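You operate a simulated robot arm through the tools that you are given. There is no shell and no other tool.

You are at the controls of a simulated robot arm. One attempt, no reset.

JOB
Stack the yellow sandpaper roll from the top of the middle bench on top of the brown sandpaper roll. Put the tape roll on the top of the end bench away on the trestle table top. Press the red strap button two times. Put the jar labelled "plugs" from the deck of the trolley on the drilled board there and the jar marked "dark wax" on the low shelf under the left drawer. Switch the roll brake lever on. Put the ticket that says "wrap" from the trestle table top on the white panel on the top of the laminating bench. Put the small bottle that says "thick" from the top of the laminating bench on the plain segment there and the small bottle labelled "thin" on the knotty segment there. The order is free. Set down upright: jar, small bottle. The roll brake lever goes clockwise seen from above, to its stop.

It is judged by the outcome, as a careful person would: the job done as asked, and still so three seconds after it is handed in. It fails if anything else is knocked over, pushed out of place, dropped, spilled or broken.

ROBOT AND FRAMES
A 6-joint arm with a fingered hand on a trunk, on a base that moves. Base frame: it is fixed to the floor where the robot stands at the start and does not move with it; the origin is under the middle of the robot, x ahead of it, y to its left, z up. Readings come in mm, degrees, newtons and seconds.
With the tool pointing down near the work surface it reaches from about 360 to 820 mm from the robot's upright axis, wherever it stands. Its first joint turns from -115.0 to 115.0 degrees. Places, roughly: black-lid jar, gold-lid jar, plug jar [3000, 500, 750]; drilled board (22x8x2 cm) [2700, 400, 600]; knotty segment (15x5x3 cm) [-2300, 3900, 800]; low shelf under the left drawer [-500, 2300, 300]; plain segment (12x5x3 cm) [-2200, 3400, 800]; red strap button [2200, 700, 600]; roll brake lever [1900, 2900, 800]; sandpaper roll [-2750, -1750, 1000]; small bottle [-2500, 4000, 750]; tape roll (11x11x3 cm) [-100, -2700, 900]; ticket [500, 1750, 750]; trestle table top [100, 2100, 800]; white panel (19x14x2 cm) [-2600, 3500, 800]. Payload 4 kg.
Tool frame: the origin (TCP) lies between the finger pads and is the grasp point; the fingertips stand 26 mm ahead of it; z points along the fingers, y is the line along which they close. The gripper opens to 164 mm; its body begins 73 mm behind the TCP. The gripper is a hand of 5 fingers: y runs from the thumb to the fingers, the wrist lies at [0, 0, -239] in the tool frame, and closing takes about 1.5 s.
Orientation is that of the tool frame in the base frame, as a unit quaternion [x, y, z, w]. With the fingers straight down and closing along the base's y, the tool's x points along the base's -x, its y along +y and its z along -z.

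CONTROLS
- The arm moves only by the tool play_rows. Its argument "targets" is a list of rows, each a list of 6 numbers: the turn, a rotation vector about the tool's x, y, z in degrees, then the shift along the tool's x, y, z in mm. In form: [[ax, ay, az, x, y, z], ...]. A call has 1 to 20 rows; each row is the pose to reach, as a shift and turn from the pose commanded when the call began, along the tool's axes at that moment. "fingers" is the opening, from 0 (shut) to 1 (fully open), set as the call begins (left out, the last holds). Rows are played at 5 a second. More than 50 mm and 8.6 degrees between two rows, or a gripper value outside its range, and nothing of the call is played. A pose out of reach is approached as far as the arm can. The call stops where the force on the tool passes 40 N (or 10 N more than at its start, if that is more) or the arm is blocked; 0.2 s more then pass. The fingers move at their own pace (about 45 mm/s each) and stop on an object; they squeeze with about 21 N. The grip force told is the motor's: it shows also when the fingers shut on nothing. Time passes only in rows, and 0.2 s behind the last, so rows that repeat a pose let the fingers close. It gives the time, the measured TCP pose, the force on the tool (base axes), the opening and the grip force at its end, in the units of the frame above (readings bear some noise), with the torque about the TCP (base axes, N m) and any sound that the robot's microphone picked up.
- Cameras (640 x 400 px; columns grow to the right, rows downward): "scene" is now at [28.1, 160.4, 1742.8]; the picture's right is [-0.33, -0.95, 0.00], its down [-0.62, 0.22, -0.75] and it looks along [0.71, -0.25, -0.66] (base axes); focal length 288 px, centre (320, 200). "wrist" rides on the gripper at [50, -70, -93] in the tool frame; the picture's right is [0.81, 0.59, 0.00], its down [-0.43, 0.60, -0.68] and it looks along [-0.40, 0.55, 0.74] (tool axes); focal length 270 px, centre (320, 200). There is no depth. A picture from a camera that has moved, and an enlarged one, comes with that camera's place and axes in the base frame and with its lens. The place of the scene camera against the robot may be out by one fixed shift of up to 18 mm in any direction.
- grab_frame(camera): a new picture of that camera. It takes no simulated time.
- slide_trunk(by): slides the trunk up (or, below 0, down) by that many mm; the arm and the scene camera ride with it, the base frame stays. It gives what a move gives, with no picture.
- base_move(legs): drives the robot by 1 to 6 legs, each [ahead, left, turn to the left] in mm, mm and degrees, along the robot's own axes; the way and the turn of a leg run together, so that a leg with both is an arc; at most 1500 mm and 180 degrees a leg. The arm and the cameras ride along, it lands a little off, and it stops where it bumps. It gives what a move gives.
- finger_targets(finger1, finger2, finger3, finger4, thumb_bend): sets how far each is bent, from 0 (flat) to 1 (curled in); at 0.3 the hand is open as for a grip, at 0.7 the pads meet at the TCP. One left out holds its place. A second passes; each finger stops where it meets its share of the squeeze, and holds until it gets a number again. A gripper value or a shape takes the hand back. It gives what a move gives, with no picture; readings hold the bend of each and the force on the fingers (four entries, about 0 where the hand has none), thumb and palm.
- hand_shape(shape): the hand has 5 fingers and takes this shape, open, in about a second: jaw (thumb against the fingers, like two jaws); tri (thumb and two fingers); tip (a fingertip pinch); poke (one finger out to press); point (the index stretched); flat (the hand flat); cup (the hand cupped); fist (a fist). The gripper value then closes the fingers along that shape, each until it touches; the sizes above hold for jaw. It gives what a move gives, with no picture.
- aim_head(pan, tilt): turns the head with the scene camera to pan (to the left, within 155 degrees either way) and tilt (down, from -29 to 69), counted from straight ahead of the robot. It gives what a move gives.
- inspect(camera, box): a new picture of the part [left, top, right, bottom] of that camera's present view, enlarged. It takes no simulated time.
- hand_in(): hands the job in; it is judged then, once.

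Places have to be worked out from the pictures, the camera data and where the tool is seen. Open the gripper and draw the arm clear of the work before you hand the job in, unless the task says otherwise.

The tools are called by a JSON object that holds its "fn" and its "kwargs". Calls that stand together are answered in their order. play_rows: Moves the arm, as the interface text tells. Its arguments: {"type":"object","properties":{"targets":{"type":"array","items":{"type":"array","items":{"type":"number"}}},"fingers":{"type":"number"}},"required":["targets"]} The other tools are called the same way: slide_trunk (by) moves the trunk up or down; hand_shape (shape) gives the hand a shape; finger_targets (finger1, finger2, finger3, finger4, thumb_bend) moves the fingers one by one; base_move (legs) drives the base; aim_head (pan, tilt) turns the head that bears the scene camera; grab_frame (camera) takes a picture; inspect (camera, box) takes an enlarged picture of a part of a camera's view; hand_in () hands the job in.

At the start:

```text
clock: 0.0
tool_pos: [563.7, -198.6, 1185.6]
ee_rot: [0.0, 1.0, 0.0, 0.0]
force: [-0.3, -0.7, -0.1]
ft_torque: [0.0, -0.04, 0.0]
gripper_width: 164.0
grasp_force: 0.0
shape: jaw
bend: [0.3, 0.3, 0.3, 0.3, 0.3]
finger forces: [0.0, 0.0, 0.1, 0.1, 0.1, 0.0]
trunk travel left (down, up): [-775.0, 215.0]
robot x, y, heading: [-2.1, 3.8, 0.1]
head pan, tilt (commanded): [-19.1, 41.3]
```

scene: 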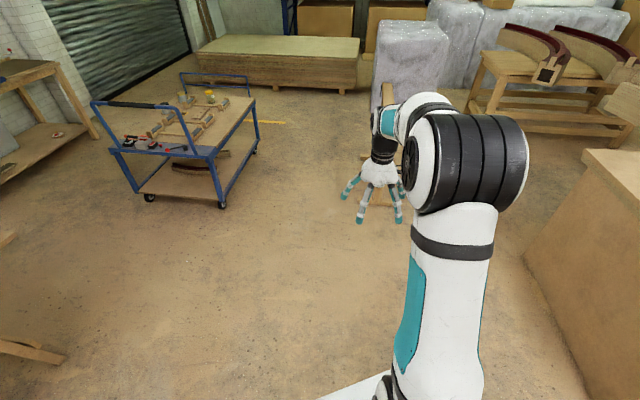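
wrist: 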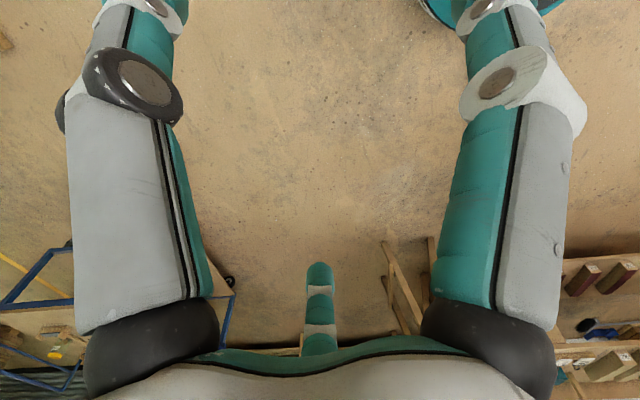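

I'll start by surveying the room with the head camera; the first picture shows a trolley ahead-left. I pan around to find all the places.

{"fn": "aim_head", "kwargs": {"pan": 10, "tilt": 25}}

{"fn": "grab_frame", "kwargs": {"camera": "scene"}}

{"fn": "aim_head", "kwargs": {"pan": 70, "tilt": 25}}

{"fn": "grab_frame", "kwargs": {"camera": "scene"}}

{"fn": "aim_head", "kwargs": {"pan": 130, "tilt": 25}}

{"fn": "grab_frame", "kwargs": {"camera": "scene"}}

{"fn": "aim_head", "kwargs": {"pan": -70, "tilt": 25}}

{"fn": "grab_frame", "kwargs": {"camera": "scene"}}

{"fn": "aim_head", "kwargs": {"pan": -140, "tilt": 25}}

{"fn": "grab_frame", "kwargs": {"camera": "scene"}}

```text
clock: 0.9
tool_pos: [563.7, -198.7, 1186.5]
ee_rot: [0.0, 1.0, 0.0, -0.001]
force: [-0.1, -1.0, 0.5]
ft_torque: [-0.02, 0.0, -0.03]
gripper_width: 163.8
grasp_force: 0.0
shape: jaw
bend: [0.3, 0.3, 0.3, 0.3, 0.3]
finger forces: [0.0, 0.0, 0.0, 0.0, 0.1, 0.1]
trunk travel left (down, up): [-775.0, 215.0]
robot x, y, heading: [0.5, 2.9, 0.2]
head pan, tilt (commanded): [10.0, 25.0]
```

```text
taken
camera scene: at [39.3, 203.8, 1767.9], right [0.17, -0.98, 0.0], down [-0.42, -0.07, -0.91], along [0.89, 0.16, -0.42], focal length 288 px, centre (320, 200)
```

scene: 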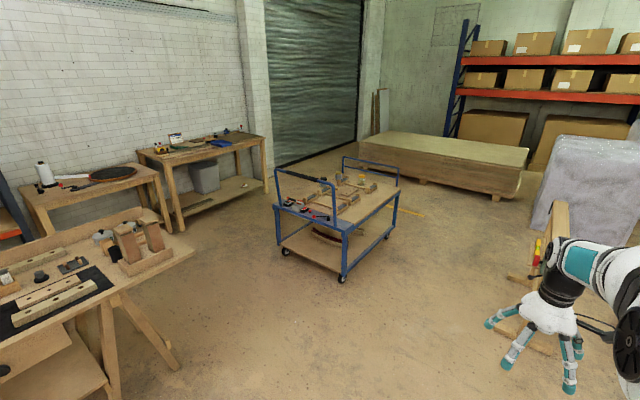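

```text
clock: 2.2
tool_pos: [564.0, -199.9, 1185.9]
ee_rot: [0.0, 1.0, 0.0, -0.001]
force: [-0.2, 0.2, 0.7]
ft_torque: [0.0, 0.03, -0.02]
gripper_width: 164.0
grasp_force: 0.1
shape: jaw
bend: [0.3, 0.3, 0.3, 0.3, 0.3]
finger forces: [0.0, 0.0, 0.1, 0.1, 0.0, 0.0]
trunk travel left (down, up): [-775.0, 215.0]
robot x, y, heading: [-0.5, -0.3, -0.1]
head pan, tilt (commanded): [70.0, 25.0]
```

```text
taken
camera scene: at [-19.9, 274.4, 1768.0], right [0.94, -0.34, 0.0], down [-0.14, -0.4, -0.91], along [0.31, 0.85, -0.42], focal length 288 px, centre (320, 200)
```

scene: 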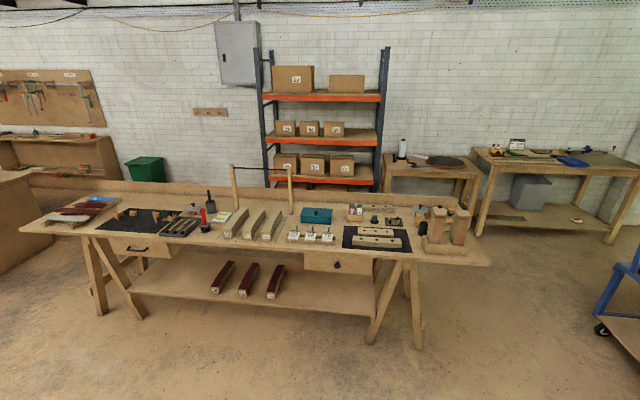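

```text
clock: 3.5
tool_pos: [563.8, -199.6, 1186.9]
ee_rot: [0.0, 1.0, 0.0, 0.0]
force: [-0.8, 0.3, 0.3]
ft_torque: [-0.01, 0.02, -0.02]
gripper_width: 163.7
grasp_force: 0.1
shape: jaw
bend: [0.3, 0.3, 0.3, 0.3, 0.3]
finger forces: [0.1, 0.0, 0.0, 0.0, 0.0, 0.0]
trunk travel left (down, up): [-775.0, 215.0]
robot x, y, heading: [-0.5, -0.6, -0.1]
head pan, tilt (commanded): [130.0, 25.0]
```

```text
taken
camera scene: at [-110.6, 258.5, 1768.0], right [0.77, 0.64, 0.0], down [0.27, -0.32, -0.91], along [-0.58, 0.69, -0.42], focal length 288 px, centre (320, 200)
```

scene: 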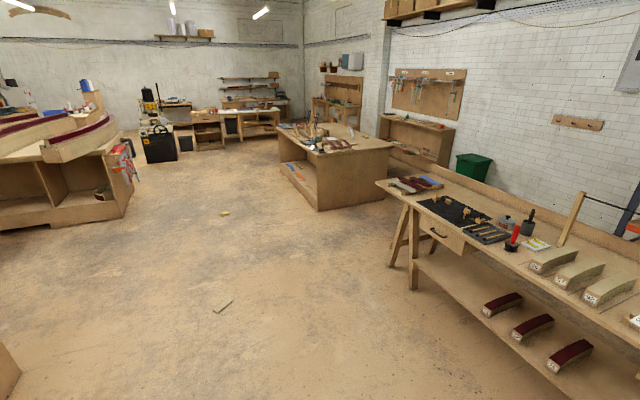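

```text
clock: 6.5
tool_pos: [564.6, -199.7, 1186.2]
ee_rot: [0.0, 1.0, 0.001, -0.001]
force: [-0.6, 0.7, -0.5]
ft_torque: [0.0, 0.03, -0.01]
gripper_width: 163.8
grasp_force: 0.0
shape: jaw
bend: [0.3, 0.3, 0.3, 0.3, 0.3]
finger forces: [0.1, 0.0, 0.0, 0.1, 0.0, 0.0]
trunk travel left (down, up): [-775.0, 215.0]
robot x, y, heading: [-1.3, -2.1, 0.2]
head pan, tilt (commanded): [-70.0, 25.0]
```

```text
taken
camera scene: at [-19.9, 101.3, 1768.0], right [-0.94, -0.34, 0.0], down [-0.14, 0.4, -0.91], along [0.31, -0.85, -0.42], focal length 288 px, centre (320, 200)
```

scene: 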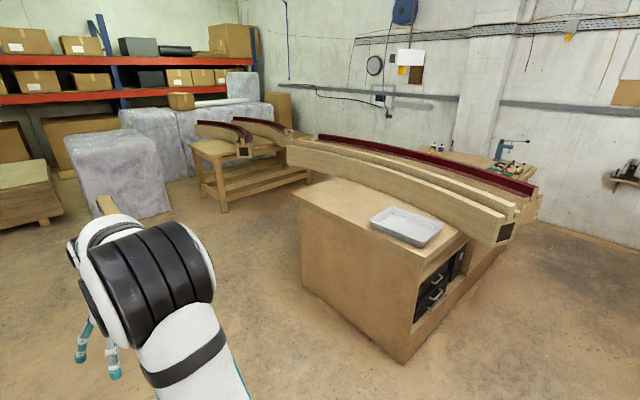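

```text
clock: 7.9
tool_pos: [563.7, -199.0, 1186.7]
ee_rot: [0.001, 1.0, 0.001, -0.001]
force: [0.6, 0.2, -0.2]
ft_torque: [-0.02, -0.02, -0.03]
gripper_width: 163.8
grasp_force: 0.1
shape: jaw
bend: [0.3, 0.3, 0.3, 0.3, 0.3]
finger forces: [0.0, 0.1, 0.0, 0.1, 0.1, 0.1]
trunk travel left (down, up): [-775.0, 215.0]
robot x, y, heading: [-1.2, 0.9, 0.0]
head pan, tilt (commanded): [-140.0, 25.0]
```

```text
taken
camera scene: at [-122.0, 128.6, 1768.0], right [-0.64, 0.77, 0.0], down [0.32, 0.27, -0.91], along [-0.69, -0.58, -0.42], focal length 288 px, centre (320, 200)
```

scene: 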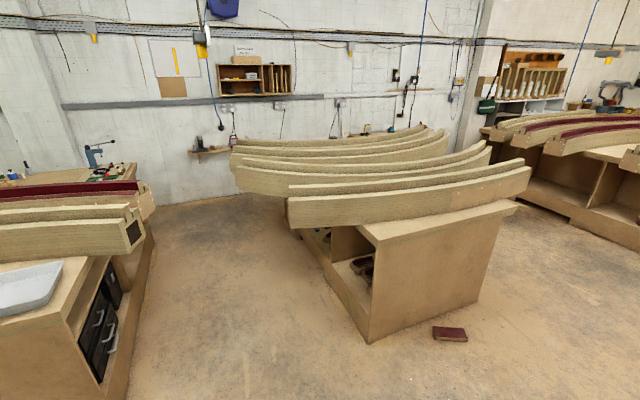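

The room is laid out as listed. I'll zoom on the trolley first to see what's there.

{"fn": "aim_head", "kwargs": {"pan": 10, "tilt": 25}}

{"fn": "inspect", "kwargs": {"camera": "scene", "box": [265, 150, 405, 240]}}

{"fn": "inspect", "kwargs": {"camera": "scene", "box": [20, 120, 270, 240]}}

```text
clock: 10.2
tool_pos: [563.4, -199.5, 1185.8]
ee_rot: [0.0, 1.0, 0.0, 0.0]
force: [-0.2, 0.0, 0.5]
ft_torque: [0.01, 0.01, 0.01]
gripper_width: 163.6
grasp_force: 0.0
shape: jaw
bend: [0.3, 0.3, 0.3, 0.3, 0.3]
finger forces: [0.0, 0.1, 0.0, 0.0, 0.0, 0.1]
trunk travel left (down, up): [-775.0, 215.0]
robot x, y, heading: [-1.8, -1.7, 0.2]
head pan, tilt (commanded): [10.0, 25.0]
```

```text
4.44 times, centred on (335, 195) of scene
camera zoom: at [39.3, 203.8, 1768.0], right [0.17, -0.98, 0.0], down [-0.42, -0.07, -0.91], along [0.89, 0.16, -0.42], focal length 1281 px, centre (253, 222)
```

zoom: 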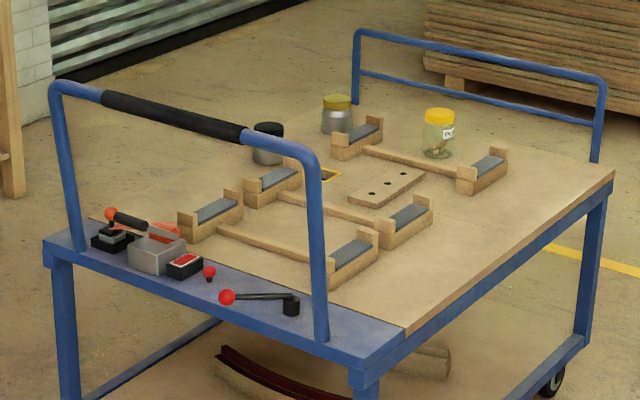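

```text
2.56 times, centred on (145, 180) of scene
camera zoom: at [39.3, 203.8, 1768.0], right [0.17, -0.98, 0.0], down [-0.42, -0.07, -0.91], along [0.89, 0.16, -0.42], focal length 738 px, centre (768, 251)
```

zoom: 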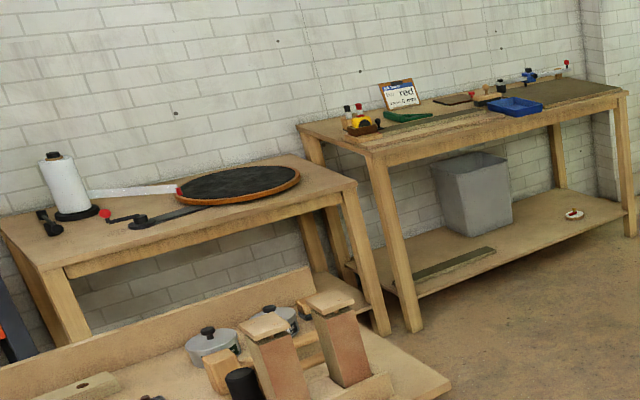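

The trolley stands turned about -27°, with jars at its left/far side. I look down at my own base to judge its footprint, and at the gap between the table and trolley.

{"fn": "aim_head", "kwargs": {"pan": -30, "tilt": 69}}

{"fn": "grab_frame", "kwargs": {"camera": "scene"}}

{"fn": "aim_head", "kwargs": {"pan": 35, "tilt": 35}}

{"fn": "grab_frame", "kwargs": {"camera": "scene"}}

```text
clock: 11.3
tool_pos: [562.9, -198.1, 1185.3]
ee_rot: [0.0, 1.0, 0.0, 0.0]
force: [-0.2, -0.4, -0.4]
ft_torque: [-0.03, 0.04, -0.01]
gripper_width: 163.7
grasp_force: 0.0
shape: jaw
bend: [0.3, 0.3, 0.3, 0.3, 0.3]
finger forces: [0.0, 0.0, 0.1, 0.0, 0.1, 0.0]
trunk travel left (down, up): [-775.0, 215.0]
robot x, y, heading: [-0.6, 0.6, -0.0]
head pan, tilt (commanded): [-30.0, 68.8]
```

```text
taken
camera scene: at [-2.9, 159.9, 1708.6], right [-0.5, -0.87, 0.0], down [-0.81, 0.47, -0.36], along [0.31, -0.18, -0.93], focal length 288 px, centre (320, 200)
```

scene: 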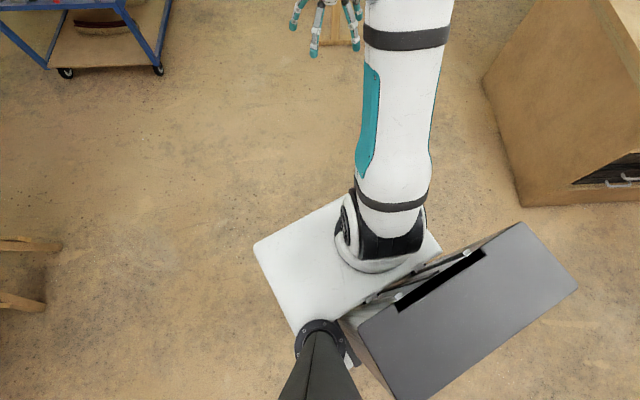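

```text
clock: 12.7
tool_pos: [564.1, -199.7, 1185.4]
ee_rot: [0.0, 1.0, 0.0, 0.0]
force: [0.7, -0.4, 0.2]
ft_torque: [-0.01, 0.02, -0.02]
gripper_width: 164.2
grasp_force: 0.0
shape: jaw
bend: [0.3, 0.3, 0.3, 0.3, 0.3]
finger forces: [0.1, 0.0, 0.1, 0.1, 0.0, 0.1]
trunk travel left (down, up): [-775.0, 215.0]
robot x, y, heading: [-1.7, 0.7, 0.0]
head pan, tilt (commanded): [35.0, 35.0]
```

```text
taken
camera scene: at [20.7, 238.3, 1752.2], right [0.57, -0.82, 0.0], down [-0.47, -0.33, -0.82], along [0.67, 0.47, -0.57], focal length 288 px, centre (320, 200)
```

scene: 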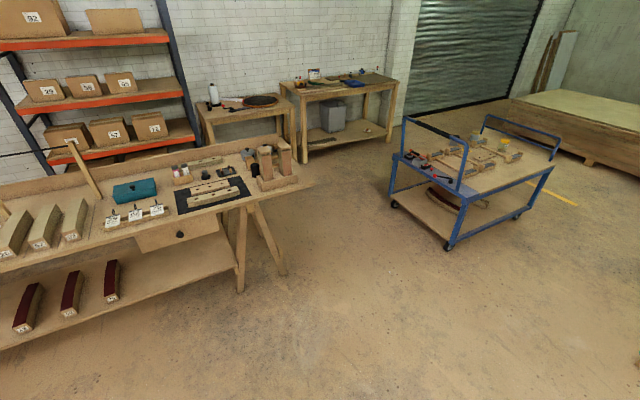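

To judge the footprint, I look down to the left and rear as well.

{"fn": "aim_head", "kwargs": {"pan": 60, "tilt": 69}}

{"fn": "grab_frame", "kwargs": {"camera": "scene"}}

{"fn": "aim_head", "kwargs": {"pan": 150, "tilt": 69}}

{"fn": "grab_frame", "kwargs": {"camera": "scene"}}

```text
clock: 13.7
tool_pos: [563.0, -199.2, 1185.3]
ee_rot: [0.001, 1.0, 0.0, 0.001]
force: [0.2, 0.7, -0.4]
ft_torque: [0.01, 0.0, -0.01]
gripper_width: 163.8
grasp_force: 0.0
shape: jaw
bend: [0.3, 0.3, 0.3, 0.3, 0.3]
finger forces: [0.0, 0.1, 0.1, 0.0, 0.0, 0.1]
trunk travel left (down, up): [-775.0, 215.0]
robot x, y, heading: [2.3, 1.5, -0.0]
head pan, tilt (commanded): [60.0, 68.8]
```

```text
taken
camera scene: at [-23.4, 236.4, 1708.6], right [0.87, -0.5, 0.0], down [-0.47, -0.81, -0.36], along [0.18, 0.31, -0.93], focal length 288 px, centre (320, 200)
```

scene: 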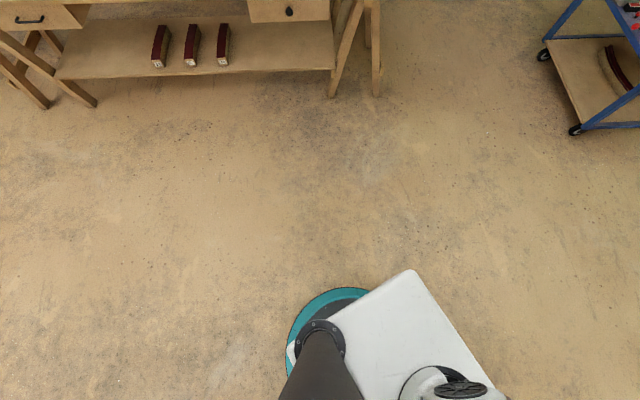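

```text
clock: 15.3
tool_pos: [563.4, -198.8, 1185.6]
ee_rot: [0.0, 1.0, 0.0, 0.0]
force: [-0.1, -0.2, 0.2]
ft_torque: [-0.01, 0.01, 0.02]
gripper_width: 163.7
grasp_force: 0.0
shape: jaw
bend: [0.3, 0.3, 0.3, 0.3, 0.3]
finger forces: [0.0, 0.0, 0.0, 0.1, 0.0, 0.1]
trunk travel left (down, up): [-775.0, 215.0]
robot x, y, heading: [1.2, 0.7, 0.1]
head pan, tilt (commanded): [150.0, 68.8]
```

```text
taken
camera scene: at [-99.9, 215.9, 1708.5], right [0.5, 0.87, 0.0], down [0.81, -0.47, -0.36], along [-0.31, 0.18, -0.93], focal length 288 px, centre (320, 200)
```

scene: 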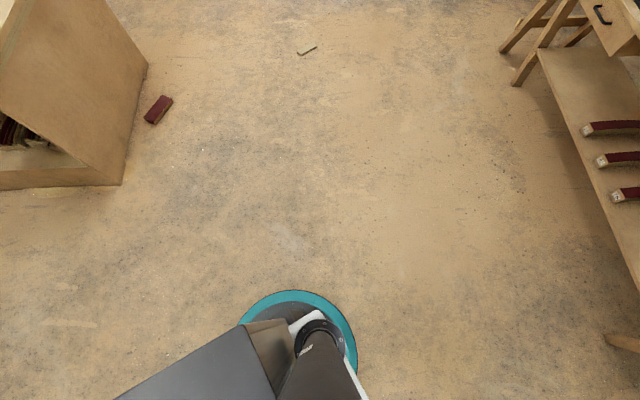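

The base is a disc about 310 mm in radius and the carriage is inside it. I drive through the roughly 1 m gap between the trestle table and the trolley to the trolley's left side.

{"fn": "base_move", "kwargs": {"legs": [[1300, 350, 0], [390, 530, 0]]}}

{"fn": "aim_head", "kwargs": {"pan": 20, "tilt": 45}}

{"fn": "grab_frame", "kwargs": {"camera": "scene"}}

{"fn": "aim_head", "kwargs": {"pan": -25, "tilt": 45}}

{"fn": "grab_frame", "kwargs": {"camera": "scene"}}

```text
clock: 25.4
tool_pos: [2261.9, 703.0, 1186.0]
ee_rot: [-0.009, 1.0, 0.0, -0.001]
force: [0.9, -0.9, 0.8]
ft_torque: [-0.03, 0.02, 0.0]
gripper_width: 163.8
grasp_force: 0.0
shape: jaw
bend: [0.3, 0.3, 0.3, 0.3, 0.3]
finger forces: [0.0, 0.1, 0.1, 0.0, 0.0, 0.0]
trunk travel left (down, up): [-775.0, 215.0]
robot x, y, heading: [1697.9, 892.0, 0.8]
head pan, tilt (commanded): [150.0, 68.8]
```

```text
clock: 27.5
tool_pos: [2261.8, 701.7, 1185.7]
ee_rot: [-0.009, 1.0, 0.001, 0.0]
force: [-0.3, -0.3, -0.6]
ft_torque: [0.01, 0.0, 0.01]
gripper_width: 164.0
grasp_force: 0.0
shape: jaw
bend: [0.3, 0.3, 0.3, 0.3, 0.3]
finger forces: [0.0, 0.1, 0.1, 0.1, 0.1, 0.0]
trunk travel left (down, up): [-775.0, 215.0]
robot x, y, heading: [1690.4, 891.1, 1.1]
head pan, tilt (commanded): [20.0, 45.0]
```

```text
taken
camera scene: at [1715.4, 1108.4, 1737.4], right [0.36, -0.93, 0.0], down [-0.66, -0.25, -0.71], along [0.66, 0.25, -0.71], focal length 288 px, centre (320, 200)
```

scene: 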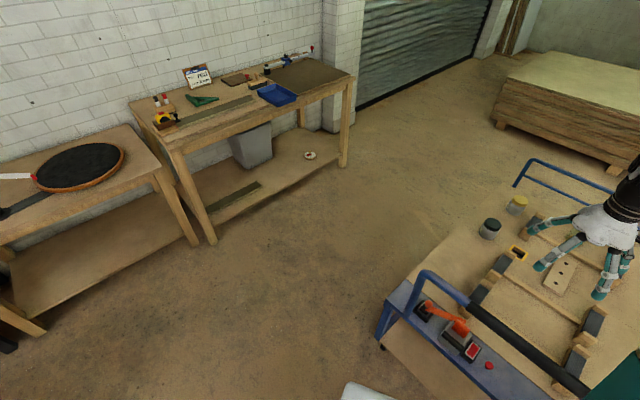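

```text
clock: 28.6
tool_pos: [2261.5, 703.1, 1186.2]
ee_rot: [-0.009, 1.0, 0.0, 0.0]
force: [0.5, -1.1, 0.3]
ft_torque: [-0.02, -0.01, 0.01]
gripper_width: 163.9
grasp_force: 0.1
shape: jaw
bend: [0.3, 0.3, 0.3, 0.3, 0.3]
finger forces: [0.0, 0.0, 0.0, 0.0, 0.1, 0.0]
trunk travel left (down, up): [-775.0, 215.0]
robot x, y, heading: [1692.0, 891.1, 1.0]
head pan, tilt (commanded): [-25.0, 45.0]
```

```text
taken
camera scene: at [1713.8, 1046.2, 1737.4], right [-0.41, -0.91, 0.0], down [-0.65, 0.29, -0.71], along [0.65, -0.29, -0.71], focal length 288 px, centre (320, 200)
```

scene: 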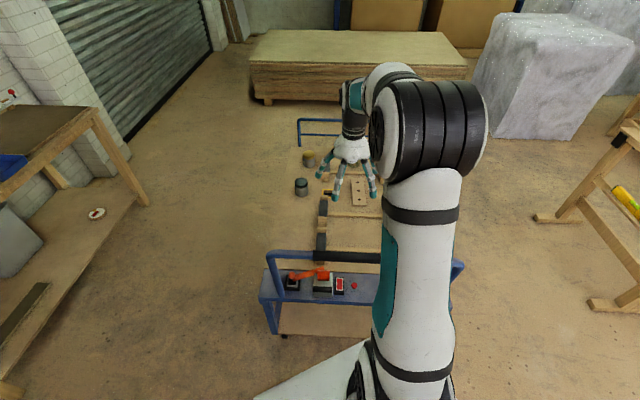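

The gap is clear. I zoom on the trolley's control panel and jars from here.

{"fn": "inspect", "kwargs": {"camera": "scene", "box": [250, 230, 400, 325]}}

{"fn": "inspect", "kwargs": {"camera": "scene", "box": [280, 110, 400, 250]}}

{"fn": "aim_head", "kwargs": {"pan": 20, "tilt": 45}}

{"fn": "inspect", "kwargs": {"camera": "scene", "box": [370, 240, 610, 400]}}

{"fn": "inspect", "kwargs": {"camera": "scene", "box": [460, 160, 640, 280]}}

```text
4.21 times, centred on (325, 278) of scene
camera zoom: at [1713.8, 1046.2, 1737.4], right [-0.41, -0.91, 0.0], down [-0.65, 0.29, -0.71], along [0.65, -0.29, -0.71], focal length 1214 px, centre (299, -126)
```

zoom: 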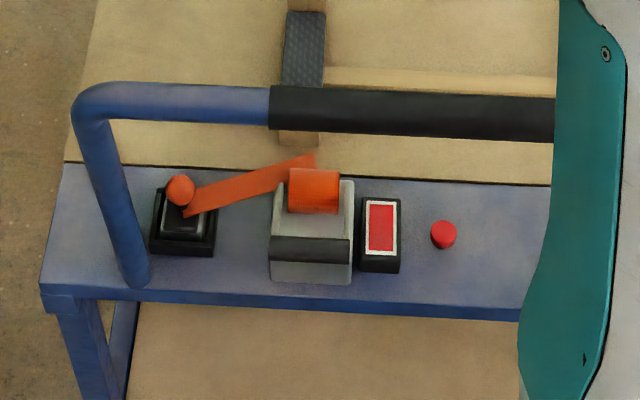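

```text
2.86 times, centred on (340, 180) of scene
camera zoom: at [1713.8, 1046.2, 1737.4], right [-0.41, -0.91, 0.0], down [-0.65, 0.29, -0.71], along [0.65, -0.29, -0.71], focal length 824 px, centre (263, 257)
```

zoom: 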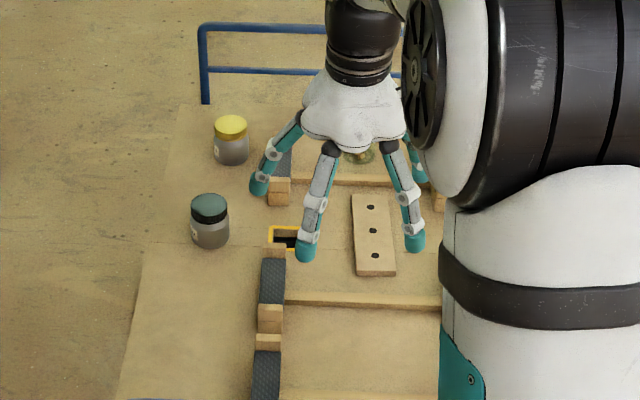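

```text
clock: 29.7
tool_pos: [2261.5, 702.4, 1185.7]
ee_rot: [-0.008, 1.0, 0.001, 0.0]
force: [-0.4, -0.4, 0.1]
ft_torque: [-0.01, 0.01, -0.01]
gripper_width: 164.1
grasp_force: 0.1
shape: jaw
bend: [0.3, 0.3, 0.3, 0.3, 0.3]
finger forces: [0.0, 0.0, 0.1, 0.1, 0.0, 0.1]
trunk travel left (down, up): [-775.0, 215.0]
robot x, y, heading: [1693.7, 892.1, 1.1]
head pan, tilt (commanded): [20.0, 45.0]
```

```text
2.50 times, centred on (490, 320) of scene
camera zoom: at [1715.5, 1108.3, 1737.4], right [0.36, -0.93, 0.0], down [-0.66, -0.25, -0.71], along [0.66, 0.25, -0.71], focal length 721 px, centre (-105, -100)
```

zoom: 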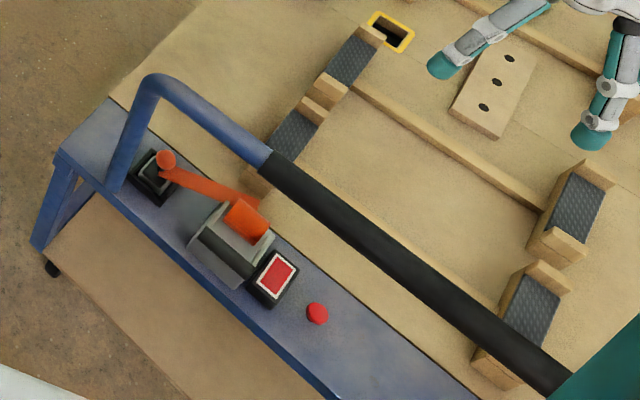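

```text
3.33 times, centred on (550, 220) of scene
camera zoom: at [1715.5, 1108.3, 1737.4], right [0.36, -0.93, 0.0], down [-0.66, -0.25, -0.71], along [0.66, 0.25, -0.71], focal length 961 px, centre (-447, 133)
```

zoom: 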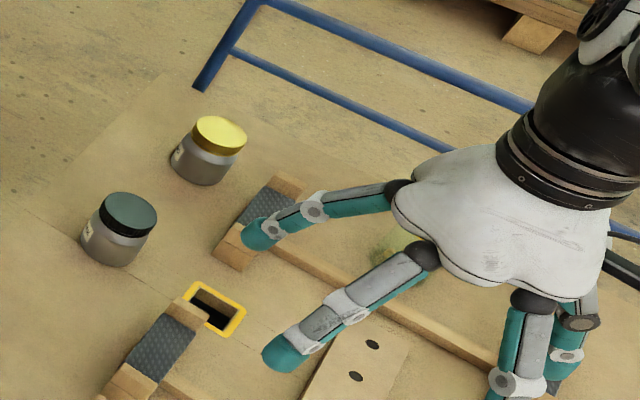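

Continuing through the gap, then turning to face the trolley from its left side.

{"fn": "base_move", "kwargs": {"legs": [[400, 670, 0], [0, 0, -117]]}}

{"fn": "aim_head", "kwargs": {"pan": 20, "tilt": 35}}

{"fn": "grab_frame", "kwargs": {"camera": "scene"}}

```text
clock: 38.9
tool_pos: [1658.6, 1160.1, 1184.7]
ee_rot: [0.846, 0.533, 0.0, 0.0]
force: [-0.9, -0.3, 0.4]
ft_torque: [0.01, -0.02, -0.04]
gripper_width: 163.9
grasp_force: 0.0
shape: jaw
bend: [0.3, 0.3, 0.3, 0.3, 0.3]
finger forces: [0.1, 0.1, 0.0, 0.1, 0.1, 0.0]
trunk travel left (down, up): [-775.0, 215.0]
robot x, y, heading: [2084.4, 1582.4, -115.5]
head pan, tilt (commanded): [20.0, 45.0]
```

```text
clock: 39.6
tool_pos: [1657.7, 1159.4, 1186.1]
ee_rot: [0.846, 0.533, 0.001, 0.0]
force: [0.0, -0.4, 0.1]
ft_torque: [0.03, 0.02, 0.01]
gripper_width: 164.0
grasp_force: 0.1
shape: jaw
bend: [0.3, 0.3, 0.3, 0.3, 0.3]
finger forces: [0.0, 0.0, 0.1, 0.0, 0.1, 0.0]
trunk travel left (down, up): [-775.0, 215.0]
robot x, y, heading: [2083.4, 1582.5, -115.5]
head pan, tilt (commanded): [20.0, 35.0]
```

```text
taken
camera scene: at [2273.5, 1471.3, 1752.2], right [-1.0, 0.1, 0.0], down [0.06, 0.57, -0.82], along [-0.08, -0.81, -0.57], focal length 288 px, centre (320, 200)
```

scene: 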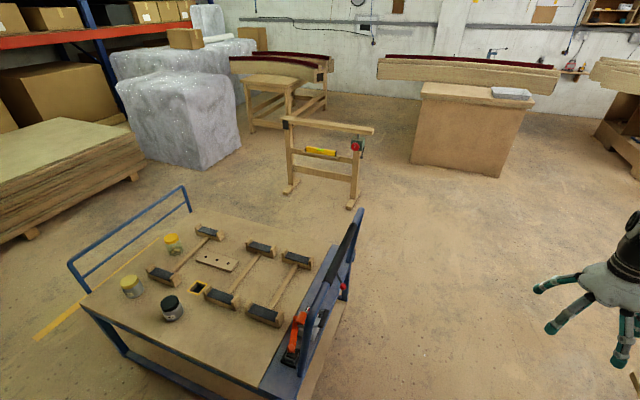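

A clear view of the deck. I zoom in on the jars and the control panel.

{"fn": "inspect", "kwargs": {"camera": "scene", "box": [80, 210, 280, 335]}}

{"fn": "inspect", "kwargs": {"camera": "scene", "box": [250, 200, 380, 400]}}

```text
3.20 times, centred on (180, 272) of scene
camera zoom: at [2273.5, 1471.3, 1752.2], right [-1.0, 0.1, 0.0], down [0.06, 0.57, -0.82], along [-0.08, -0.81, -0.57], focal length 922 px, centre (768, -32)
```

zoom: 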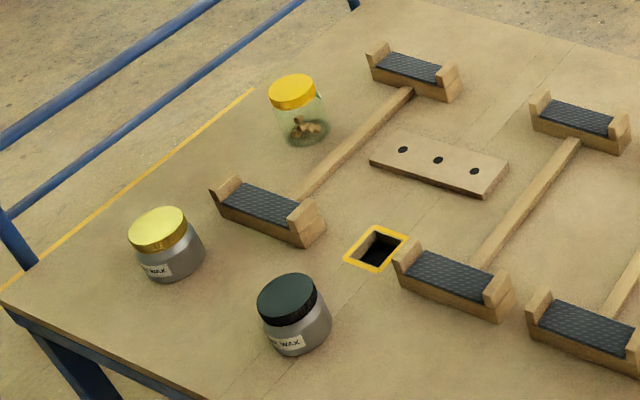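

```text
2.00 times, centred on (315, 300) of scene
camera zoom: at [2273.5, 1471.3, 1752.2], right [-1.0, 0.1, 0.0], down [0.06, 0.57, -0.82], along [-0.08, -0.81, -0.57], focal length 576 px, centre (330, 0)
```

zoom: 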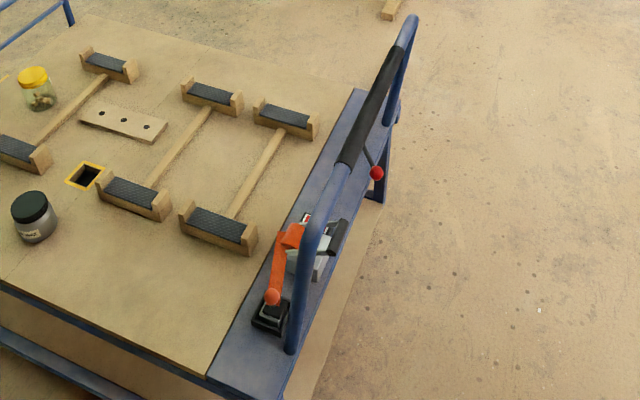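

Both grey jars read "... WAX"; I need to be closer to read them. I move along the trolley's left side toward the control panel first.

{"fn": "base_move", "kwargs": {"legs": [[0, 600, 0]]}}

{"fn": "aim_head", "kwargs": {"pan": -5, "tilt": 60}}

{"fn": "grab_frame", "kwargs": {"camera": "scene"}}

{"fn": "aim_head", "kwargs": {"pan": 35, "tilt": 50}}

{"fn": "grab_frame", "kwargs": {"camera": "scene"}}

```text
clock: 43.0
tool_pos: [2212.5, 896.6, 1185.1]
ee_rot: [0.844, 0.537, -0.001, 0.0]
force: [0.2, -0.6, -0.5]
ft_torque: [0.04, 0.0, -0.02]
gripper_width: 164.1
grasp_force: 0.1
shape: jaw
bend: [0.3, 0.3, 0.3, 0.3, 0.3]
finger forces: [0.0, 0.0, 0.0, 0.0, 0.0, 0.0]
trunk travel left (down, up): [-775.0, 215.0]
robot x, y, heading: [2627.4, 1326.1, -115.1]
head pan, tilt (commanded): [20.0, 35.0]
```

```text
clock: 43.9
tool_pos: [2211.1, 896.6, 1185.7]
ee_rot: [0.844, 0.536, 0.0, 0.0]
force: [-0.4, -0.4, 0.3]
ft_torque: [-0.01, 0.0, -0.01]
gripper_width: 163.6
grasp_force: 0.1
shape: jaw
bend: [0.3, 0.3, 0.3, 0.3, 0.3]
finger forces: [0.1, 0.0, 0.0, 0.0, 0.1, 0.0]
trunk travel left (down, up): [-775.0, 215.0]
robot x, y, heading: [2631.5, 1319.7, -115.1]
head pan, tilt (commanded): [-5.0, 60.0]
```

```text
taken
camera scene: at [2798.5, 1242.7, 1718.0], right [-0.87, 0.5, 0.0], down [0.43, 0.75, -0.5], along [-0.25, -0.43, -0.87], focal length 288 px, centre (320, 200)
```

scene: 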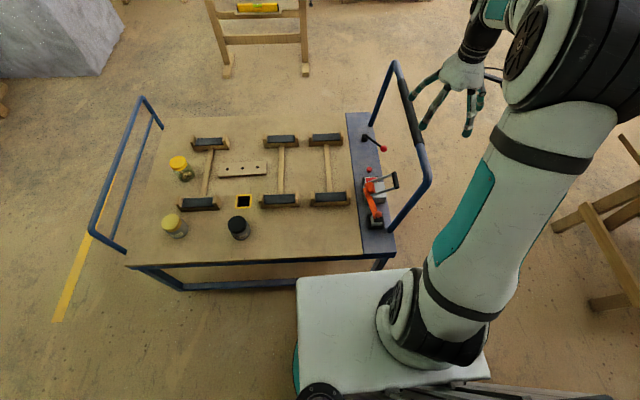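

```text
clock: 45.0
tool_pos: [2210.9, 896.5, 1185.1]
ee_rot: [0.844, 0.536, 0.0, 0.0]
force: [1.1, -0.3, -0.4]
ft_torque: [-0.02, 0.0, 0.01]
gripper_width: 163.9
grasp_force: 0.1
shape: jaw
bend: [0.3, 0.3, 0.3, 0.3, 0.3]
finger forces: [0.0, 0.1, 0.0, 0.0, 0.0, 0.1]
trunk travel left (down, up): [-775.0, 215.0]
robot x, y, heading: [2629.9, 1319.2, -115.3]
head pan, tilt (commanded): [35.0, 50.0]
```

```text
taken
camera scene: at [2845.1, 1224.7, 1730.5], right [-0.99, -0.17, 0.0], down [-0.13, 0.75, -0.64], along [0.11, -0.63, -0.77], focal length 288 px, centre (320, 200)
```

scene: 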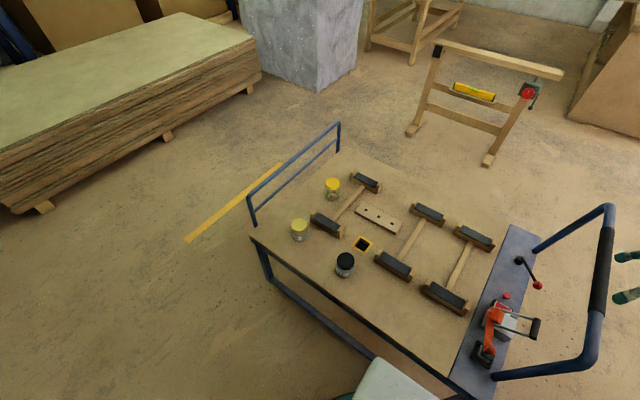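

The handle leans outward, leaving the panel free from above. I zoom onto panel and jars from here.

{"fn": "inspect", "kwargs": {"camera": "scene", "box": [280, 165, 380, 285]}}

{"fn": "inspect", "kwargs": {"camera": "scene", "box": [450, 240, 580, 380]}}

{"fn": "aim_head", "kwargs": {"pan": -5, "tilt": 60}}

{"fn": "inspect", "kwargs": {"camera": "scene", "box": [340, 110, 440, 250]}}

{"fn": "inspect", "kwargs": {"camera": "scene", "box": [150, 130, 310, 250]}}

```text
3.33 times, centred on (330, 225) of scene
camera zoom: at [2845.1, 1224.7, 1730.5], right [-0.99, -0.17, 0.0], down [-0.13, 0.75, -0.64], along [0.11, -0.63, -0.77], focal length 961 px, centre (287, 117)
```

zoom: 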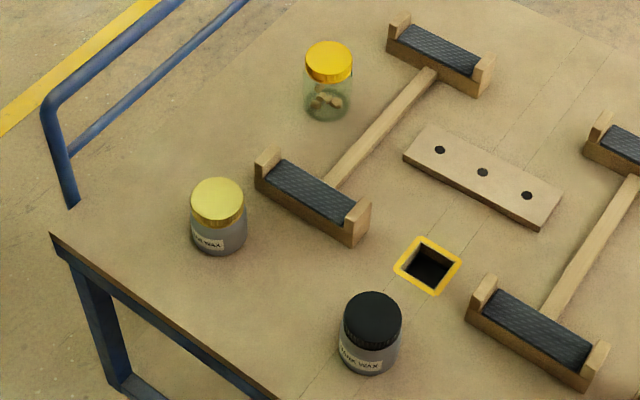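

```text
2.86 times, centred on (515, 310) of scene
camera zoom: at [2845.1, 1224.7, 1730.5], right [-0.99, -0.17, 0.0], down [-0.13, 0.75, -0.64], along [0.11, -0.63, -0.77], focal length 824 px, centre (-237, -114)
```

zoom: 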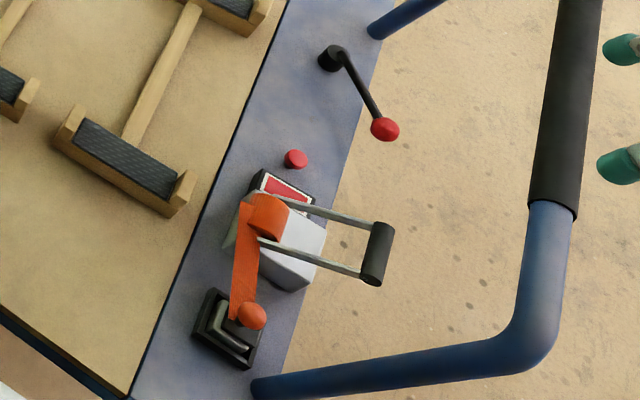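

```text
clock: 46.0
tool_pos: [2209.4, 897.0, 1186.4]
ee_rot: [0.844, 0.537, 0.0, 0.001]
force: [0.7, 0.1, 0.1]
ft_torque: [-0.01, -0.02, -0.03]
gripper_width: 163.9
grasp_force: 0.1
shape: jaw
bend: [0.3, 0.3, 0.3, 0.3, 0.3]
finger forces: [0.0, 0.0, 0.0, 0.0, 0.1, 0.0]
trunk travel left (down, up): [-775.0, 215.0]
robot x, y, heading: [2631.3, 1321.0, -115.1]
head pan, tilt (commanded): [-5.0, 60.0]
```

```text
2.86 times, centred on (390, 180) of scene
camera zoom: at [2798.5, 1242.8, 1717.9], right [-0.87, 0.5, 0.0], down [0.43, 0.75, -0.5], along [-0.25, -0.43, -0.87], focal length 824 px, centre (120, 257)
```

zoom: 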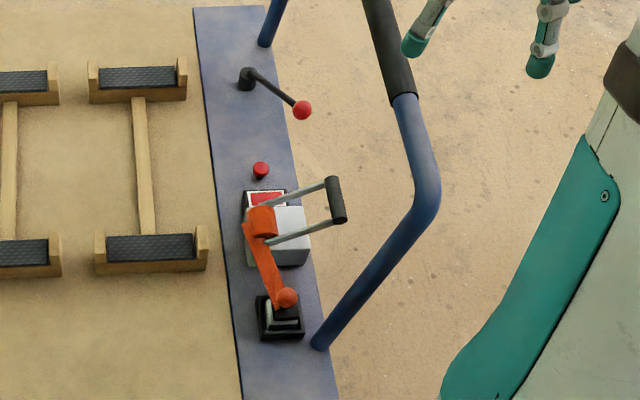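

```text
3.33 times, centred on (230, 190) of scene
camera zoom: at [2798.5, 1242.8, 1717.9], right [-0.87, 0.5, 0.0], down [0.43, 0.75, -0.5], along [-0.25, -0.43, -0.87], focal length 961 px, centre (620, 233)
```

zoom: 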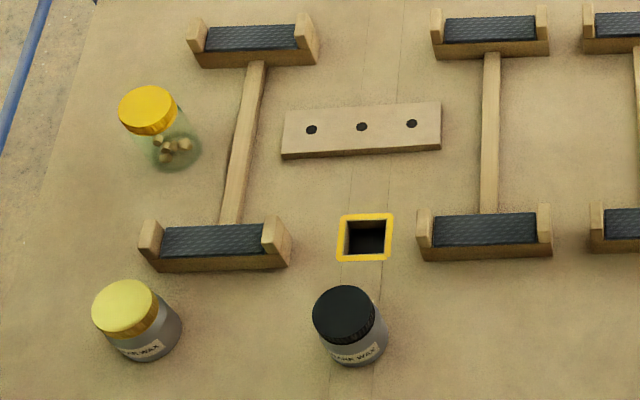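

I zoom tighter on the labels and on the red items.

{"fn": "inspect", "kwargs": {"camera": "scene", "box": [160, 208, 200, 243]}}

{"fn": "inspect", "kwargs": {"camera": "scene", "box": [222, 208, 262, 243]}}

{"fn": "inspect", "kwargs": {"camera": "scene", "box": [352, 160, 402, 210]}}

{"fn": "aim_head", "kwargs": {"pan": 35, "tilt": 50}}

{"fn": "inspect", "kwargs": {"camera": "scene", "box": [320, 170, 345, 205]}}

{"fn": "inspect", "kwargs": {"camera": "scene", "box": [325, 245, 365, 285]}}

{"fn": "inspect", "kwargs": {"camera": "scene", "box": [280, 210, 320, 250]}}

```text
11.43 times, centred on (180, 226) of scene
camera zoom: at [2798.5, 1242.8, 1717.9], right [-0.87, 0.5, 0.0], down [0.43, 0.75, -0.5], along [-0.25, -0.43, -0.87], focal length 3294 px, centre (1920, -91)
```

zoom: 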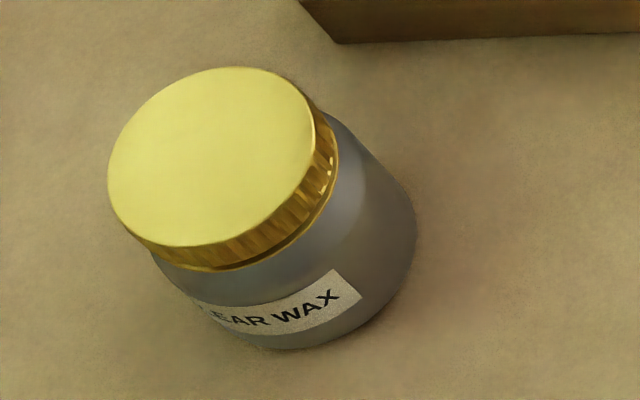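

```text
11.43 times, centred on (242, 226) of scene
camera zoom: at [2798.5, 1242.8, 1717.9], right [-0.87, 0.5, 0.0], down [0.43, 0.75, -0.5], along [-0.25, -0.43, -0.87], focal length 3294 px, centre (1211, -91)
```

zoom: 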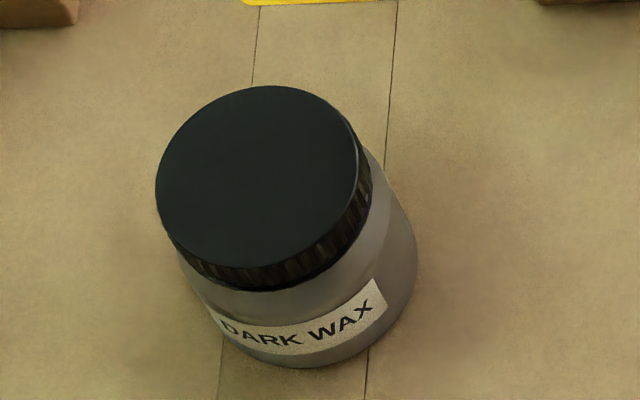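

```text
8.00 times, centred on (377, 185) of scene
camera zoom: at [2798.5, 1242.8, 1717.9], right [-0.87, 0.5, 0.0], down [0.43, 0.75, -0.5], along [-0.25, -0.43, -0.87], focal length 2306 px, centre (-136, 320)
```

zoom: 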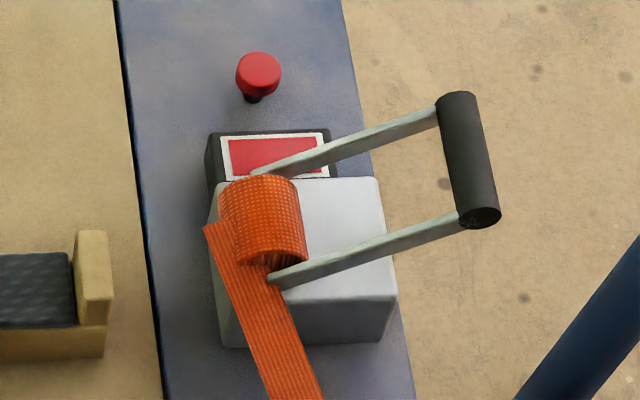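

```text
clock: 47.1
tool_pos: [2211.0, 896.3, 1186.4]
ee_rot: [0.844, 0.537, 0.0, 0.0]
force: [0.5, -0.1, 0.5]
ft_torque: [0.0, 0.04, 0.01]
gripper_width: 163.7
grasp_force: 0.1
shape: jaw
bend: [0.3, 0.3, 0.3, 0.3, 0.3]
finger forces: [0.0, 0.0, 0.1, 0.0, 0.0, 0.1]
trunk travel left (down, up): [-775.0, 215.0]
robot x, y, heading: [2631.8, 1321.0, -115.3]
head pan, tilt (commanded): [35.0, 50.0]
```

```text
11.43 times, centred on (332, 188) of scene
camera zoom: at [2845.1, 1224.7, 1730.5], right [-0.99, -0.17, 0.0], down [-0.13, 0.75, -0.64], along [0.11, -0.63, -0.77], focal length 3294 px, centre (177, 343)
```

zoom: 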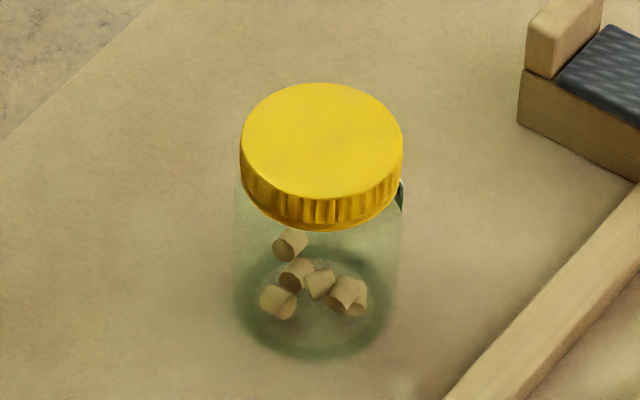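

```text
10.00 times, centred on (345, 265) of scene
camera zoom: at [2845.1, 1224.7, 1730.5], right [-0.99, -0.17, 0.0], down [-0.13, 0.75, -0.64], along [0.11, -0.63, -0.77], focal length 2883 px, centre (70, -450)
```

zoom: 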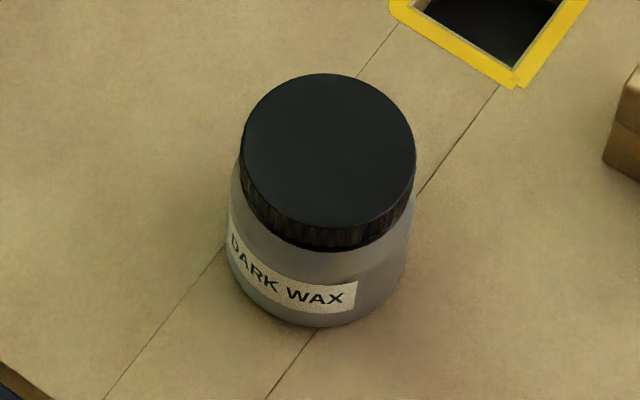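

```text
10.00 times, centred on (300, 230) of scene
camera zoom: at [2845.1, 1224.7, 1730.5], right [-0.99, -0.17, 0.0], down [-0.13, 0.75, -0.64], along [0.11, -0.63, -0.77], focal length 2883 px, centre (520, -100)
```

zoom: 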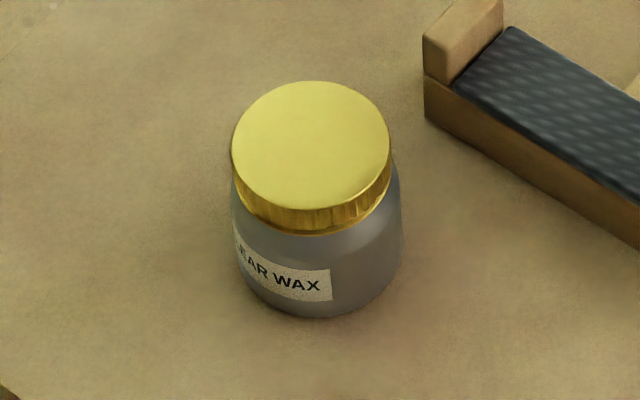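

Black lid is "DARK WAX", gold is "CLEAR WAX", the clear jar with yellow lid holds plugs. Two red things could be the button, so I look very closely at both.

{"fn": "inspect", "kwargs": {"camera": "scene", "box": [496, 285, 521, 315]}}

{"fn": "aim_head", "kwargs": {"pan": -12, "tilt": 50}}

{"fn": "grab_frame", "kwargs": {"camera": "scene"}}

```text
13.33 times, centred on (508, 300) of scene
camera zoom: at [2845.1, 1224.7, 1730.5], right [-0.99, -0.17, 0.0], down [-0.13, 0.75, -0.64], along [0.11, -0.63, -0.77], focal length 3844 px, centre (-2193, -1133)
```

zoom: 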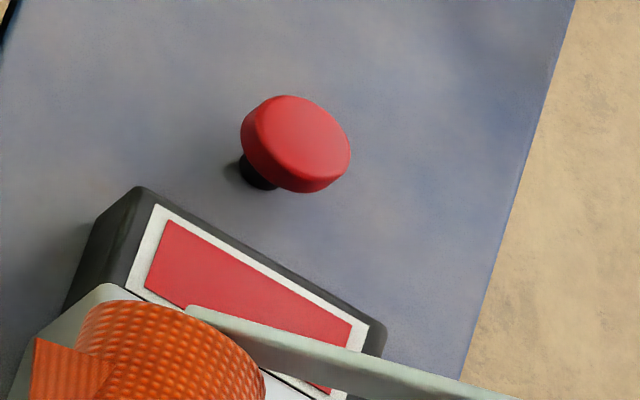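

```text
clock: 48.2
tool_pos: [2210.3, 896.8, 1184.9]
ee_rot: [0.844, 0.536, 0.0, 0.0]
force: [0.2, -1.3, 0.6]
ft_torque: [0.02, 0.0, 0.03]
gripper_width: 164.0
grasp_force: 0.2
shape: jaw
bend: [0.3, 0.3, 0.3, 0.3, 0.3]
finger forces: [0.0, 0.0, 0.0, 0.0, 0.0, 0.0]
trunk travel left (down, up): [-775.0, 215.0]
robot x, y, heading: [2629.9, 1323.8, -115.1]
head pan, tilt (commanded): [-12.0, 50.0]
```

```text
taken
camera scene: at [2785.5, 1239.0, 1730.5], right [-0.8, 0.6, 0.0], down [0.46, 0.61, -0.64], along [-0.39, -0.51, -0.77], focal length 288 px, centre (320, 200)
```

scene: 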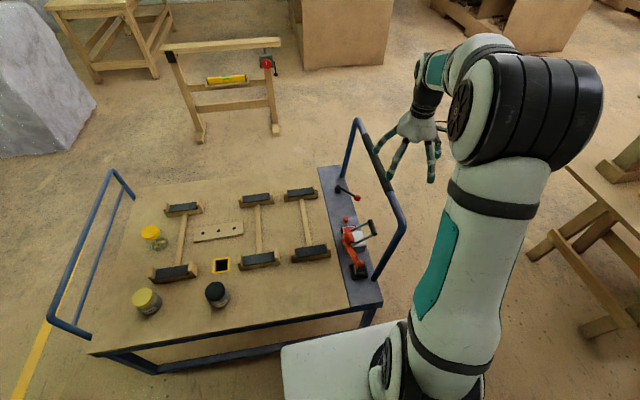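

The flat red rectangle looks like a printed plate, while the round red cap stands on a stem – that is the push button. I switch the hand to "poke" and see where its finger is.

{"fn": "hand_shape", "kwargs": {"shape": "poke"}}

{"fn": "grab_frame", "kwargs": {"camera": "wrist"}}

{"fn": "inspect", "kwargs": {"camera": "scene", "box": [360, 40, 480, 200]}}

```text
clock: 49.1
tool_pos: [2211.3, 897.1, 1186.6]
ee_rot: [0.844, 0.536, 0.0, 0.001]
force: [-0.9, 0.1, -0.1]
ft_torque: [-0.01, -0.02, 0.03]
gripper_width: 0.1
grasp_force: 0.0
shape: poke
bend: [1.0, 1.0, 1.0, 1.0, 0.83]
finger forces: [0.1, 0.0, 0.0, 0.0, 0.1, 0.1]
trunk travel left (down, up): [-775.0, 215.0]
robot x, y, heading: [2633.7, 1324.3, -114.9]
head pan, tilt (commanded): [-12.0, 50.0]
```

```text
taken
camera wrist: at [2169.9, 973.4, 1279.1], right [0.88, 0.48, 0.0], down [0.36, -0.64, 0.68], along [0.33, -0.59, -0.74], focal length 270 px, centre (320, 200)
```

wrist: 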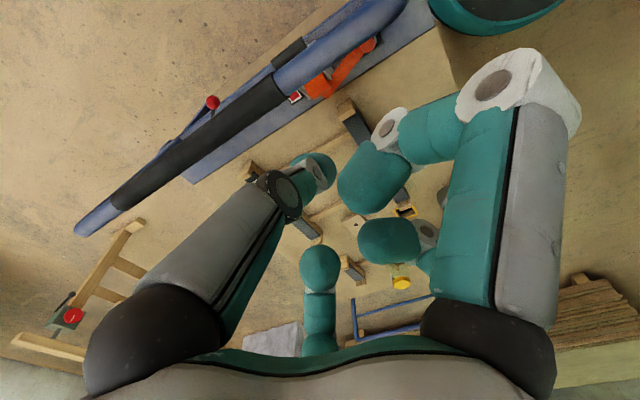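

```text
2.50 times, centred on (420, 120) of scene
camera zoom: at [2785.5, 1239.1, 1730.5], right [-0.8, 0.6, 0.0], down [0.46, 0.61, -0.64], along [-0.39, -0.51, -0.77], focal length 721 px, centre (70, 400)
```

zoom: 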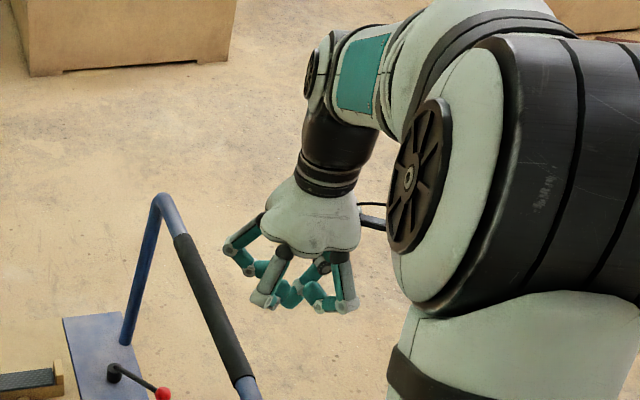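

The hand may still be moving; I let a little time pass and look again.

{"fn": "play_rows", "kwargs": {"targets": [[0, 0, 0, 0, 0, 0], [0, 0, 0, 0, 0, 0], [0, 0, 0, 0, 0, 0], [0, 0, 0, 0, 0, 0], [0, 0, 0, 0, 0, 0]]}}

{"fn": "grab_frame", "kwargs": {"camera": "wrist"}}

{"fn": "inspect", "kwargs": {"camera": "scene", "box": [360, 40, 480, 200]}}

```text
clock: 50.4
tool_pos: [2210.6, 895.4, 1185.2]
ee_rot: [0.844, 0.537, 0.0, 0.0]
force: [-0.3, 0.1, 0.6]
ft_torque: [0.03, 0.01, -0.04]
gripper_width: 0.0
grasp_force: 0.0
shape: poke
bend: [1.0, 1.0, 1.0, 1.0, 0.83]
finger forces: [0.0, 0.0, 0.0, 0.0, 0.1, 0.0]
trunk travel left (down, up): [-775.0, 215.0]
robot x, y, heading: [2629.6, 1327.0, -115.1]
head pan, tilt (commanded): [-12.0, 50.0]
```

```text
taken
camera wrist: at [2169.9, 973.4, 1279.1], right [0.88, 0.48, 0.0], down [0.36, -0.64, 0.68], along [0.33, -0.59, -0.74], focal length 270 px, centre (320, 200)
```

wrist: 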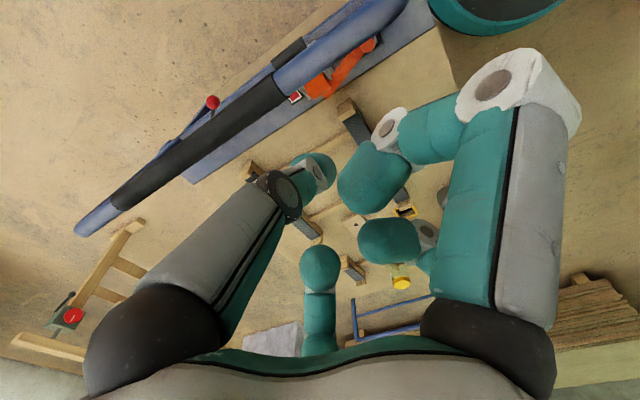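

```text
2.50 times, centred on (420, 120) of scene
camera zoom: at [2785.4, 1239.1, 1730.5], right [-0.8, 0.6, 0.0], down [0.46, 0.61, -0.64], along [-0.39, -0.51, -0.77], focal length 721 px, centre (70, 400)
```

zoom: 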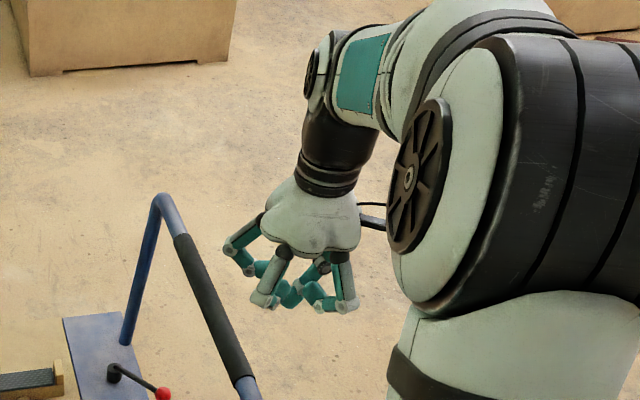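

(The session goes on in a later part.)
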